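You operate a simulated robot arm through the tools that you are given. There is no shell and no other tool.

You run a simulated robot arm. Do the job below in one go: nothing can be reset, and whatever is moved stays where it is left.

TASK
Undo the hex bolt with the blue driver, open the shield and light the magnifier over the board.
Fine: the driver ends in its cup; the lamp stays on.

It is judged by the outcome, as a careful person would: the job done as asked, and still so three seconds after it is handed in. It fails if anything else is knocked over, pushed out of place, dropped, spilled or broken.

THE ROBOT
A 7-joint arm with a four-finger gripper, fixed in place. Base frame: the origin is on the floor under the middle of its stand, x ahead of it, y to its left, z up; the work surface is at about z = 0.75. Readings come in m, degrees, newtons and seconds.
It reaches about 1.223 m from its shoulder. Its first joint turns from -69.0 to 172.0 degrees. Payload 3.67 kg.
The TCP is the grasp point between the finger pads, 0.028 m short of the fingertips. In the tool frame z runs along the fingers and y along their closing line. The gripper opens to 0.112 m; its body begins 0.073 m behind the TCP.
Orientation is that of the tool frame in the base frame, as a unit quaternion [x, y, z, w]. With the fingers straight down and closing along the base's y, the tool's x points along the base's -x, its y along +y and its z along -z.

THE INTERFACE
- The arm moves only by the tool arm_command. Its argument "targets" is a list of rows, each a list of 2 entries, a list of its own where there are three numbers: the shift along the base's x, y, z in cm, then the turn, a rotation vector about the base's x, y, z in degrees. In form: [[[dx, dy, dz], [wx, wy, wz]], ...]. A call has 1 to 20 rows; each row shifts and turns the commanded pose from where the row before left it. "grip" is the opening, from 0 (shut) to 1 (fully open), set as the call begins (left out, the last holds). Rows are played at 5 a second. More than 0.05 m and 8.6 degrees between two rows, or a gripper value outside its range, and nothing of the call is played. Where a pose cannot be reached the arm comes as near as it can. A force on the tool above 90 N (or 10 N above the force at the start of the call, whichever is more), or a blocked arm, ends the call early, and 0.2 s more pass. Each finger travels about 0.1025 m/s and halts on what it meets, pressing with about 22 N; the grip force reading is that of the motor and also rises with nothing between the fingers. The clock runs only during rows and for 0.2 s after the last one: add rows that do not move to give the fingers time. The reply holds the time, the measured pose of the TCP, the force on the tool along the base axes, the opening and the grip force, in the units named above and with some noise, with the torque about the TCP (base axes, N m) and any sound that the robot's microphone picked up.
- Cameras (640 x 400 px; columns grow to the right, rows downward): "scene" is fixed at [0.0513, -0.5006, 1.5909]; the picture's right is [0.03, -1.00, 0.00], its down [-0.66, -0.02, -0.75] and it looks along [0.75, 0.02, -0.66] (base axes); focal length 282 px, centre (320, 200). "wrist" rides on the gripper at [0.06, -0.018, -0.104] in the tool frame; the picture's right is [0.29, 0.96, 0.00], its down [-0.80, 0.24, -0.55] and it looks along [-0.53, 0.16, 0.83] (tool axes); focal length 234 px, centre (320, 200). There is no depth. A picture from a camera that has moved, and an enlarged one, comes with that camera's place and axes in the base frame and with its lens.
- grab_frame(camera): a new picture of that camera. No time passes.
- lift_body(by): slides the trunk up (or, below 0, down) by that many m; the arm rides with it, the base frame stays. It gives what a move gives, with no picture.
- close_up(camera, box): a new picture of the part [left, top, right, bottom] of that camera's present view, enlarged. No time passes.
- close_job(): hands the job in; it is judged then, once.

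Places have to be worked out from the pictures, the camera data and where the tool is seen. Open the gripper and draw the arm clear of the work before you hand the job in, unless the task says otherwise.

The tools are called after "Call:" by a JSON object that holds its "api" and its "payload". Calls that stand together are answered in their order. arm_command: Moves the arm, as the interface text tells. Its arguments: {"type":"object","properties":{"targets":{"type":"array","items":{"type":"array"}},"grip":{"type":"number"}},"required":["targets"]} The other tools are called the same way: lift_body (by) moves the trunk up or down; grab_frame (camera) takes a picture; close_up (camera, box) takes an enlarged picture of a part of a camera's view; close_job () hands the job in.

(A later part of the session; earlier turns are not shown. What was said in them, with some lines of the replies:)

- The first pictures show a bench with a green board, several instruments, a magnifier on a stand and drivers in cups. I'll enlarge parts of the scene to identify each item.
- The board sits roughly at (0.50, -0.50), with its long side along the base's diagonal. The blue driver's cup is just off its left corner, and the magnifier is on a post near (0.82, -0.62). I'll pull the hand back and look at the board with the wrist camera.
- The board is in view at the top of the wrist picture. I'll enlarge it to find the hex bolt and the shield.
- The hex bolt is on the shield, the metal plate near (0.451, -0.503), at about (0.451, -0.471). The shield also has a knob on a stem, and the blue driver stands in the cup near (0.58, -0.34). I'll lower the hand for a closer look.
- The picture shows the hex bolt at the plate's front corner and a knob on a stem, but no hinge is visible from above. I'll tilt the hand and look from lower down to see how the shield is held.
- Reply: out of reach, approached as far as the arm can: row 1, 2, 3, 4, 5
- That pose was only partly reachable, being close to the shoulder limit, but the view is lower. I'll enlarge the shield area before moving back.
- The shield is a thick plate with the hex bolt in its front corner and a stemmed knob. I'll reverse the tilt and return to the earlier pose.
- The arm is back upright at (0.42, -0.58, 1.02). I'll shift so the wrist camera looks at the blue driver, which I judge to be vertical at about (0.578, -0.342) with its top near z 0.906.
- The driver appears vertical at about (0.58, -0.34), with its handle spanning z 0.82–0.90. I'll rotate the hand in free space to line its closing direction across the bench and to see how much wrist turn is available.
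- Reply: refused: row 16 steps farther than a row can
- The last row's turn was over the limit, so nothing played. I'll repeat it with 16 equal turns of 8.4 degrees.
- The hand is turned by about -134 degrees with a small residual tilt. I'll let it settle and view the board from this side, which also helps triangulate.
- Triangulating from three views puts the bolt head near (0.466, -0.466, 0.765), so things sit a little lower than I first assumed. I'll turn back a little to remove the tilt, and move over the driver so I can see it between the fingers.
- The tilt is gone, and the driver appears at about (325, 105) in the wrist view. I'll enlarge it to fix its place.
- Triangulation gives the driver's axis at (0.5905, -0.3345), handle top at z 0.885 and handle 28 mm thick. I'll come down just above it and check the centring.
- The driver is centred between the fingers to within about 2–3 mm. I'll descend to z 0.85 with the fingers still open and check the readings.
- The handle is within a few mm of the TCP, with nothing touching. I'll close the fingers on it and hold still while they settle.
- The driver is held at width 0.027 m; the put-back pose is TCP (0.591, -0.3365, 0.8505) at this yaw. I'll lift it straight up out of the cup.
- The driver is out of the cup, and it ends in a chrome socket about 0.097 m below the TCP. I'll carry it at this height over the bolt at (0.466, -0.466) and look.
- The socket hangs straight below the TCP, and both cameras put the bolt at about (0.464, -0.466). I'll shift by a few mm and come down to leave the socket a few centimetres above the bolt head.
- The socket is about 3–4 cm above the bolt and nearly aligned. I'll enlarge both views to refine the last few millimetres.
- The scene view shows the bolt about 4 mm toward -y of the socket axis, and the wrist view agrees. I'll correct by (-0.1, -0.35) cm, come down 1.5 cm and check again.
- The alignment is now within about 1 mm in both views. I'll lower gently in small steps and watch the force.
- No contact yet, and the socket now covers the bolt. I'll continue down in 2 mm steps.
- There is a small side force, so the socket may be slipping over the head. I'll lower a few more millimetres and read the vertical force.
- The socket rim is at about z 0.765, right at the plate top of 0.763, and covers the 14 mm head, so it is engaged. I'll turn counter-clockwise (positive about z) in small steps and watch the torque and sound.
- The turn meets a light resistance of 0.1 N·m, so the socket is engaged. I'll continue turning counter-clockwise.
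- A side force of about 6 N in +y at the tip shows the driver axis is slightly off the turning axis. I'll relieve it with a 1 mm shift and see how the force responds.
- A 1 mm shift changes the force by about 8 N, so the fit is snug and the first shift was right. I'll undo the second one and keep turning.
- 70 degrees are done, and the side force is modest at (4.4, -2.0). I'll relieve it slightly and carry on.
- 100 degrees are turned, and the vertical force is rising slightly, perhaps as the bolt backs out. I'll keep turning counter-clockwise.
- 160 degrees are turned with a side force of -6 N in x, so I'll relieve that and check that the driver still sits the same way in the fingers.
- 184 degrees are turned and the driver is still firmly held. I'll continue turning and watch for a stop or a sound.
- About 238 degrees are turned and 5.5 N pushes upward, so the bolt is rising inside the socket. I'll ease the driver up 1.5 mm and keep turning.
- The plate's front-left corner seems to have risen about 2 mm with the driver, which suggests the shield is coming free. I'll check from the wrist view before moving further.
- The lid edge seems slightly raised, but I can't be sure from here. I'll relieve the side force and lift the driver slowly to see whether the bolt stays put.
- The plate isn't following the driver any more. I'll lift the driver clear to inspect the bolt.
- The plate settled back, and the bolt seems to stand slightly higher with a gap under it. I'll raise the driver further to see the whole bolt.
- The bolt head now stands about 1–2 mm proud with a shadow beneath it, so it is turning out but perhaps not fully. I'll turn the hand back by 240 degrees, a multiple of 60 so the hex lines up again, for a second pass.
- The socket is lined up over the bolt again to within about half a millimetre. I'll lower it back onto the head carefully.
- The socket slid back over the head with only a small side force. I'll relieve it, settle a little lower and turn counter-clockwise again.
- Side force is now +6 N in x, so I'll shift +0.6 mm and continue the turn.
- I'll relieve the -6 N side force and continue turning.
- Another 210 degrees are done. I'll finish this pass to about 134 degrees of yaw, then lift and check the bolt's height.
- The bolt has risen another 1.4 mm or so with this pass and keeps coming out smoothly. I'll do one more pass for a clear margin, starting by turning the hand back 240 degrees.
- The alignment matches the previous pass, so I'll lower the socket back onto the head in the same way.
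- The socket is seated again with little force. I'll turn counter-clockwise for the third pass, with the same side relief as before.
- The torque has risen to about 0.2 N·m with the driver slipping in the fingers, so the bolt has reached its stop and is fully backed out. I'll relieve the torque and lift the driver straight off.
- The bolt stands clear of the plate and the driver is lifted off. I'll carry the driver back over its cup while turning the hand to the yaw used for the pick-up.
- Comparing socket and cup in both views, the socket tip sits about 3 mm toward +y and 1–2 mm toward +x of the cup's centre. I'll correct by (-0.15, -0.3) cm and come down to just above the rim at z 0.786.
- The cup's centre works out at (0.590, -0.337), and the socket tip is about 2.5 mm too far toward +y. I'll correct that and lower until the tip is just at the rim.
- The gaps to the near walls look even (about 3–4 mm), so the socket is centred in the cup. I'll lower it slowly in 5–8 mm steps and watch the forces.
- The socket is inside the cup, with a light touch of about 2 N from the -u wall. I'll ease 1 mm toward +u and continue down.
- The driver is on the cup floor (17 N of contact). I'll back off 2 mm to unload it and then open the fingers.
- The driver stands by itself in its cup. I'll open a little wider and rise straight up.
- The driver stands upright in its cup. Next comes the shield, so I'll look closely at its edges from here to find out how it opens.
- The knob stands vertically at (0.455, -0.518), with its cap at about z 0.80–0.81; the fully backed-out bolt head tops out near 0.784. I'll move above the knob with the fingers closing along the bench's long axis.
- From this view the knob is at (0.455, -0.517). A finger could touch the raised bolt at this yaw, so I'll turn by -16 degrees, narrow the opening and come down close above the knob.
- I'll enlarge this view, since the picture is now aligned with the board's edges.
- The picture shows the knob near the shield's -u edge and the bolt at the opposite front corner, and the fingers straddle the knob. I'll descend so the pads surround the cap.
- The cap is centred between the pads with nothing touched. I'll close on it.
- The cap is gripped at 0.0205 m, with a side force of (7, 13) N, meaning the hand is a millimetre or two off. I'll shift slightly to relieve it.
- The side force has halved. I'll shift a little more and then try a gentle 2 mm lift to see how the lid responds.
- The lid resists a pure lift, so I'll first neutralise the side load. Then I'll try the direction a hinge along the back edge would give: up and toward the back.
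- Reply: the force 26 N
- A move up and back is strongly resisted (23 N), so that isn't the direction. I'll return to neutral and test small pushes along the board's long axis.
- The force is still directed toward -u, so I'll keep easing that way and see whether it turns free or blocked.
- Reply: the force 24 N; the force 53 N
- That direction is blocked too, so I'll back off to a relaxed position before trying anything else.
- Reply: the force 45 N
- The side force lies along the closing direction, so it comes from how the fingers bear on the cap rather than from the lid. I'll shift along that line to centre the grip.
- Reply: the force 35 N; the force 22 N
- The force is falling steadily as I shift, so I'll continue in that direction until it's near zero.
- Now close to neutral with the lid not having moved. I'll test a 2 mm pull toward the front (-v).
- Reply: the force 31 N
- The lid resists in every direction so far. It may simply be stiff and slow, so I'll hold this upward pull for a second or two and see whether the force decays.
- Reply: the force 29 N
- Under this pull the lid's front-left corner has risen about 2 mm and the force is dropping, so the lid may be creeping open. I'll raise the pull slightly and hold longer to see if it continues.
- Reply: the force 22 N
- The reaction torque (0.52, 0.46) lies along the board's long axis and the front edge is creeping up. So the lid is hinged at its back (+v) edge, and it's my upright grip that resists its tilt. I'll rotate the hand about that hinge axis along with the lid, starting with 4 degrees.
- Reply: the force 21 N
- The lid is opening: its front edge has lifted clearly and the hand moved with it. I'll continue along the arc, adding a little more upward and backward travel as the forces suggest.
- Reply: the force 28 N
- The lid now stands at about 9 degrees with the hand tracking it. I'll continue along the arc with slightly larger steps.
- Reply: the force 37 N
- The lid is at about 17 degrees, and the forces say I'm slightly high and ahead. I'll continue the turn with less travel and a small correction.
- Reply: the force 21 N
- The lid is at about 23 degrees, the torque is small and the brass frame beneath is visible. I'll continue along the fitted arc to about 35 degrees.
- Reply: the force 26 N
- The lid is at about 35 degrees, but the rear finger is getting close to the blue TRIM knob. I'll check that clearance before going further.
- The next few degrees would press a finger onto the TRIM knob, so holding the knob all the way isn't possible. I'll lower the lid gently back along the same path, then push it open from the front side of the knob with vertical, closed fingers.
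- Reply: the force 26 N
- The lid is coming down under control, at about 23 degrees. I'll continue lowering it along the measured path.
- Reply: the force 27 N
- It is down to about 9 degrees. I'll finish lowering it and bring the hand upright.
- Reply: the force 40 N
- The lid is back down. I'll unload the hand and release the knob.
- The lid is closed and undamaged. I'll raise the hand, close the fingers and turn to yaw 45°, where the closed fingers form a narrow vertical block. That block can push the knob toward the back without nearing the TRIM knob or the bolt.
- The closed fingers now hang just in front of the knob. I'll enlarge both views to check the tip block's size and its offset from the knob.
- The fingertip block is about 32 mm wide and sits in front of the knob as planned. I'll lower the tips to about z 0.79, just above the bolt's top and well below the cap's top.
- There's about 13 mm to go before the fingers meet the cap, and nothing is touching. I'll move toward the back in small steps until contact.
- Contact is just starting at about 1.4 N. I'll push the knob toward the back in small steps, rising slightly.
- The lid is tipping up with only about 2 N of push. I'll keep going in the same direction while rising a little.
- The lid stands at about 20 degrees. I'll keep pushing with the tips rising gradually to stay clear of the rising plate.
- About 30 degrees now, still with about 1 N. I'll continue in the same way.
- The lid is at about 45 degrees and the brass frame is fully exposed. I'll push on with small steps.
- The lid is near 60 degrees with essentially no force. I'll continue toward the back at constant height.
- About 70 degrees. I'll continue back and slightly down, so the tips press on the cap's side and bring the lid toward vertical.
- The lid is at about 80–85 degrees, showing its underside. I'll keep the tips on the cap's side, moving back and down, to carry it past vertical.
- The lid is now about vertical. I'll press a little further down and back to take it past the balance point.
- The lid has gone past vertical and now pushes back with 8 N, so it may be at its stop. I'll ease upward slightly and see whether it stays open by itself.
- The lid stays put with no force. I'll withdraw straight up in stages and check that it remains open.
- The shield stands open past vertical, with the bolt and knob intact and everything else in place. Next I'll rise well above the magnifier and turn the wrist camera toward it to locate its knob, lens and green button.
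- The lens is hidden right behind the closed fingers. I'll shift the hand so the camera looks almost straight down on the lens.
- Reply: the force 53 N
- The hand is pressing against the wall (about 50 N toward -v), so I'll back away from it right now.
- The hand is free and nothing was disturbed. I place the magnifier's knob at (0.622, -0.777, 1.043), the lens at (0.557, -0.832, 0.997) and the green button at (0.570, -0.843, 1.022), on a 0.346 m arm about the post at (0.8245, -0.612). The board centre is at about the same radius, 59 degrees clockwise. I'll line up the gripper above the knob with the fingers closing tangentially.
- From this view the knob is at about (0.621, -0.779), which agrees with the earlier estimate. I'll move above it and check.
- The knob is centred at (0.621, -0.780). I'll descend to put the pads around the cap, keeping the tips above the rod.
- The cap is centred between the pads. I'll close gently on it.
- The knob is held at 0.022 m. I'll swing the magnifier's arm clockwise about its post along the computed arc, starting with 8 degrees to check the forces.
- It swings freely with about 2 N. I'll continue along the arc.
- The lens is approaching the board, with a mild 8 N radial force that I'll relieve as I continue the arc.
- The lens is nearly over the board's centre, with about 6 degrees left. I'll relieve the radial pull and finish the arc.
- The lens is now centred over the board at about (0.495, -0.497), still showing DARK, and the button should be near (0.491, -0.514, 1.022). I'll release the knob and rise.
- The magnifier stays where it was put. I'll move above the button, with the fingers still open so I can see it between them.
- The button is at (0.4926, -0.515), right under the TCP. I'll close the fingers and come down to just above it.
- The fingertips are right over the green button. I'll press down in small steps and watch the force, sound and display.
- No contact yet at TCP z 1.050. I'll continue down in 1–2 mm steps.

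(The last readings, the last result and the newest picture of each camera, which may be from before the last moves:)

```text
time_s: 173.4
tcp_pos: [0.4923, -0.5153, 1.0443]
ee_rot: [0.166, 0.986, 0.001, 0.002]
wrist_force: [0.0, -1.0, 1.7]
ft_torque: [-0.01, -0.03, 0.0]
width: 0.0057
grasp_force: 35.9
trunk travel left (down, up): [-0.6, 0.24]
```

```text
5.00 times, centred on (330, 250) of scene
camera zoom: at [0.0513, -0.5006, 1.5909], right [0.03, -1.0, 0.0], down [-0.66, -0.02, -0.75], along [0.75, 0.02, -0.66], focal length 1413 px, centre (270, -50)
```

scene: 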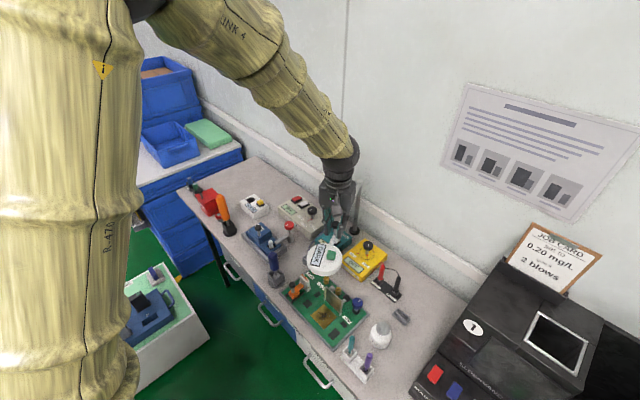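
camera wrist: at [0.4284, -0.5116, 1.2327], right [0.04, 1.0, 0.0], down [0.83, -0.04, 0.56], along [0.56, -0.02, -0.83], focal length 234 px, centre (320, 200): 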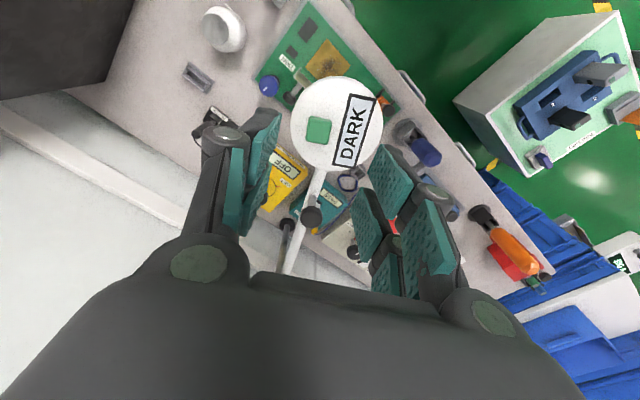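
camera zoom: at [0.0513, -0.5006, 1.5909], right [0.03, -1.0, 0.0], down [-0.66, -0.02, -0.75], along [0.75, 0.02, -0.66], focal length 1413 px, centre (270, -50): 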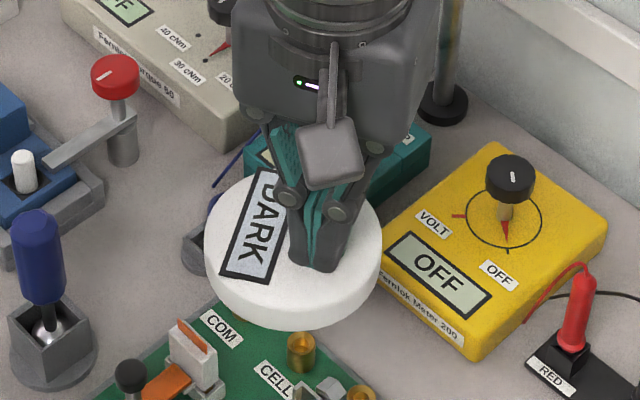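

The tips are on the button now with 1.7 N and rising. I'll press further in small steps until it clicks or lights.

Call:
{"api": "arm_command", "payload": {"targets": [[[0, 0, -0.2], [0, 0, 0]], [[0, 0, 0], [0, 0, 0]]]}}

Call:
{"api": "arm_command", "payload": {"targets": [[[0, 0, -0.15], [0, 0, 0]], [[0, 0, 0], [0, 0, 0]]]}}

Call:
{"api": "close_up", "payload": {"camera": "scene", "box": [285, 210, 375, 290]}}

```text
time_s: 174.0
tcp_pos: [0.4911, -0.5144, 1.042]
ee_rot: [0.166, 0.986, 0.0, 0.002]
wrist_force: [0.6, 0.1, 2.6]
ft_torque: [0.0, -0.02, 0.0]
width: 0.0058
grasp_force: 34.9
trunk travel left (down, up): [-0.6, 0.24]
heard: click
```

```text
time_s: 174.6
tcp_pos: [0.4928, -0.5133, 1.0408]
ee_rot: [0.166, 0.986, 0.001, 0.002]
wrist_force: [-0.8, -0.7, 7.3]
ft_torque: [-0.03, 0.01, -0.01]
width: 0.0059
grasp_force: 35.6
trunk travel left (down, up): [-0.6, 0.24]
```

```text
5.00 times, centred on (330, 250) of scene
camera zoom: at [0.0513, -0.5006, 1.5909], right [0.03, -1.0, 0.0], down [-0.66, -0.02, -0.75], along [0.75, 0.02, -0.66], focal length 1413 px, centre (270, -50)
```

zoom: 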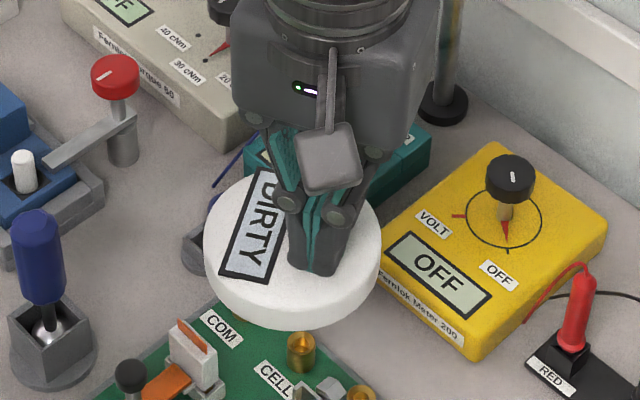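

A click was heard and the display changed from DARK to DIRTY, so the lamp is on. I'll lift straight off without pressing again and check that it stays lit.

Call:
{"api": "arm_command", "payload": {"targets": [[[0, 0, 0.5], [0, 0, 0]], [[0, 0, 1.0], [0, 0, 0]], [[0, 0, 2.0], [0, 0, 0]], [[0, 0, 3.0], [0, 0, 0]], [[0, 0, 4.0], [0, 0, 0]], [[0, 0, 0], [0, 0, 0]]]}}

Call:
{"api": "grab_frame", "payload": {"camera": "scene"}}

Call:
{"api": "close_up", "payload": {"camera": "scene", "box": [260, 200, 400, 340]}}

Call:
{"api": "close_up", "payload": {"camera": "wrist", "box": [200, 0, 440, 200]}}

```text
time_s: 176.0
tcp_pos: [0.4902, -0.5174, 1.1445]
ee_rot: [0.166, 0.986, 0.002, 0.001]
wrist_force: [0.5, 0.1, -0.1]
ft_torque: [0.09, 0.0, 0.02]
width: 0.0
grasp_force: 35.5
trunk travel left (down, up): [-0.6, 0.24]
```

```text
taken
```

scene: 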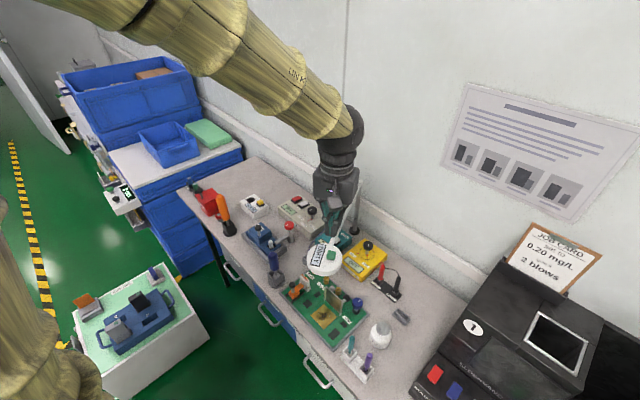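

```text
2.86 times, centred on (330, 270) of scene
camera zoom: at [0.0513, -0.5006, 1.5909], right [0.03, -1.0, 0.0], down [-0.66, -0.02, -0.75], along [0.75, 0.02, -0.66], focal length 807 px, centre (291, 0)
```

zoom: 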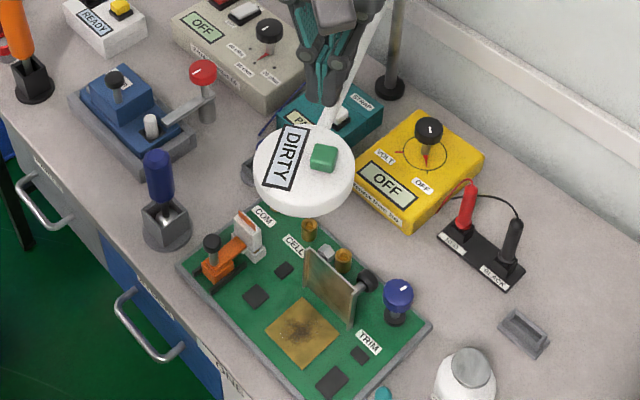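

```text
2.00 times, centred on (320, 100) of wrist
camera zoom: at [0.428, -0.5149, 1.2469], right [0.04, 1.0, 0.0], down [0.83, -0.04, 0.56], along [0.56, -0.02, -0.83], focal length 468 px, centre (320, 400)
```

zoom: 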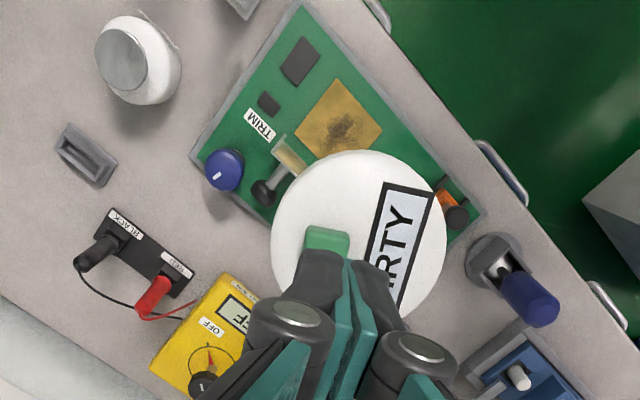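

The lamp stays on with the lens over the board, the shield is open, and the driver is in its cup. I'll open the gripper and draw the arm up and clear, toward its starting pose.

Call:
{"api": "arm_command", "payload": {"targets": [[[0, 0, 4.5], [0, 0, 0]], [[0, 0, 4.5], [0, 0, 0]], [[0, 0, 4.5], [0, 0, 0]], [[0, 0, 4.5], [0, 0, 0]], [[4.0, 0, 0.5], [0, 0, 3]], [[4.0, 0, 0], [0, 0, 3]], [[4.0, 0, 0], [0, 0, 3]], [[4.0, 0, 0], [0, 0, 3]], [[4.0, 0, 0], [0, 0, 3]], [[0, 0, 0], [0, 0, 0]], [[0, 0, 0], [0, 0, 0]], [[0, 0, 0], [0, 0, 0]]], "grip": 1}}

Call:
{"api": "grab_frame", "payload": {"camera": "scene"}}

Call:
{"api": "close_up", "payload": {"camera": "scene", "box": [250, 190, 410, 350]}}

Call:
{"api": "close_up", "payload": {"camera": "scene", "box": [170, 160, 330, 300]}}

Call:
{"api": "close_up", "payload": {"camera": "scene", "box": [330, 220, 630, 400]}}

```text
time_s: 178.6
tcp_pos: [0.6917, -0.5131, 1.3318]
ee_rot: [0.036, 0.999, 0.001, 0.002]
wrist_force: [0.3, 0.0, 0.8]
ft_torque: [0.0, -0.02, 0.02]
width: 0.1122
grasp_force: 0.1
trunk travel left (down, up): [-0.6, 0.24]
```

```text
taken
```

scene: 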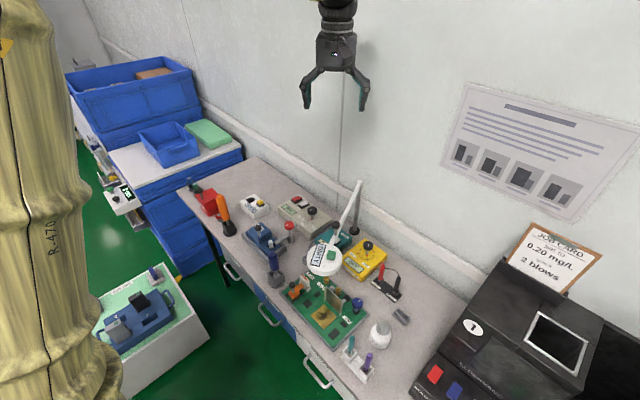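

```text
2.50 times, centred on (330, 270) of scene
camera zoom: at [0.0513, -0.5006, 1.5909], right [0.03, -1.0, 0.0], down [-0.66, -0.02, -0.75], along [0.75, 0.02, -0.66], focal length 706 px, centre (295, 25)
```

zoom: 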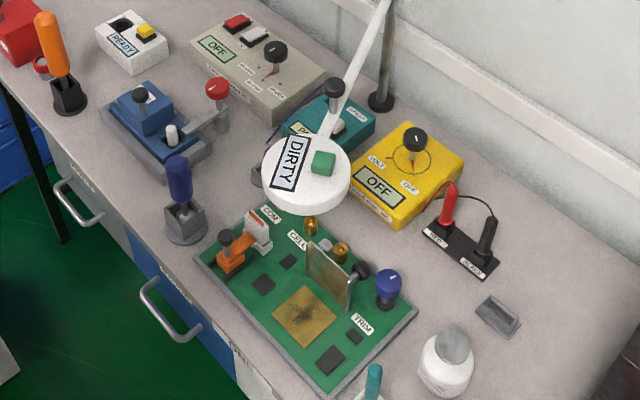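

```text
2.86 times, centred on (250, 230) of scene
camera zoom: at [0.0513, -0.5006, 1.5909], right [0.03, -1.0, 0.0], down [-0.66, -0.02, -0.75], along [0.75, 0.02, -0.66], focal length 807 px, centre (520, 114)
```

zoom: 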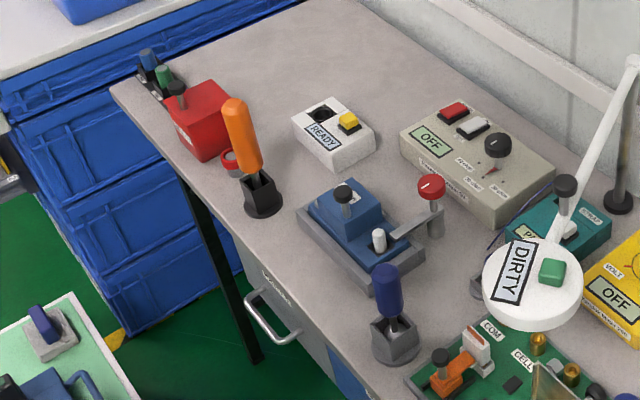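

```text
2.13 times, centred on (480, 310) of scene
camera zoom: at [0.0513, -0.5006, 1.5909], right [0.03, -1.0, 0.0], down [-0.66, -0.02, -0.75], along [0.75, 0.02, -0.66], focal length 603 px, centre (-21, -35)
```

zoom: 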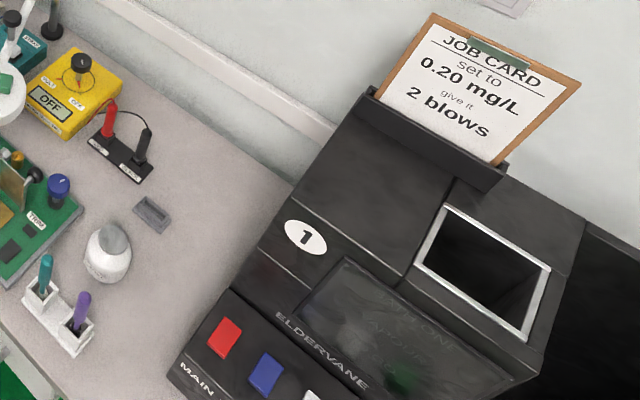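

Everything appears in place, with the display still lit and reading DIRTY, the shield open, and the driver upright in its cup. I'll wait a few seconds without moving and look once more to make sure it lasts.

Call:
{"api": "arm_command", "payload": {"targets": [[[0, 0, 0], [0, 0, 0]], [[0, 0, 0], [0, 0, 0]], [[0, 0, 0], [0, 0, 0]], [[0, 0, 0], [0, 0, 0]], [[0, 0, 0], [0, 0, 0]], [[0, 0, 0], [0, 0, 0]], [[0, 0, 0], [0, 0, 0]], [[0, 0, 0], [0, 0, 0]], [[0, 0, 0], [0, 0, 0]], [[0, 0, 0], [0, 0, 0]], [[0, 0, 0], [0, 0, 0]], [[0, 0, 0], [0, 0, 0]], [[0, 0, 0], [0, 0, 0]], [[0, 0, 0], [0, 0, 0]], [[0, 0, 0], [0, 0, 0]], [[0, 0, 0], [0, 0, 0]], [[0, 0, 0], [0, 0, 0]], [[0, 0, 0], [0, 0, 0]]]}}

Call:
{"api": "close_up", "payload": {"camera": "scene", "box": [250, 220, 390, 350]}}

```text
time_s: 182.4
tcp_pos: [0.6911, -0.5134, 1.3314]
ee_rot: [0.035, 0.999, 0.001, 0.002]
wrist_force: [0.2, -0.1, 0.1]
ft_torque: [0.0, -0.01, 0.0]
width: 0.1123
grasp_force: 0.0
trunk travel left (down, up): [-0.6, 0.24]
```

```text
3.08 times, centred on (320, 285) of scene
camera zoom: at [0.0513, -0.5006, 1.5909], right [0.03, -1.0, 0.0], down [-0.66, -0.02, -0.75], along [0.75, 0.02, -0.66], focal length 869 px, centre (320, -62)
```

zoom: 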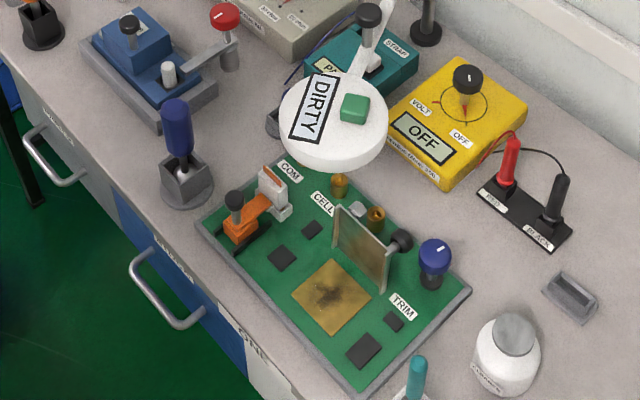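

Nothing has changed after nearly four seconds: the bolt is backed out, the shield is open, the lit lens is over the board, and the driver is in its cup. The gripper is open and the arm is clear, so I'm handing the job in.

Call:
{"api": "close_job", "payload": {}}

```text
The job is handed in.
```

The job is done and handed in. In the last picture, nearly four seconds after the arm had drawn clear, nothing had changed.

- **Bolt:** I turned the hex bolt out with the blue driver until it reached its stop. It stays attached to the shield.
- **Driver:** It is standing upright in its own cup.
- **Shield:** It is open just past vertical and holds there by itself.
- **Magnifier:** The lens is over the middle of the board with the lamp on. Its display changed from DARK to DIRTY when I pressed the button. The task didn't ask for cleaning, so I left the board as it was.

While locating the magnifier, the hand pressed against the wall with about 50 N. I backed off at once, and nothing was moved or damaged that I could see. My first try at opening the shield would have touched the TRIM knob, so I lowered the lid again and pushed it open from the front. TRIM still points where it did.
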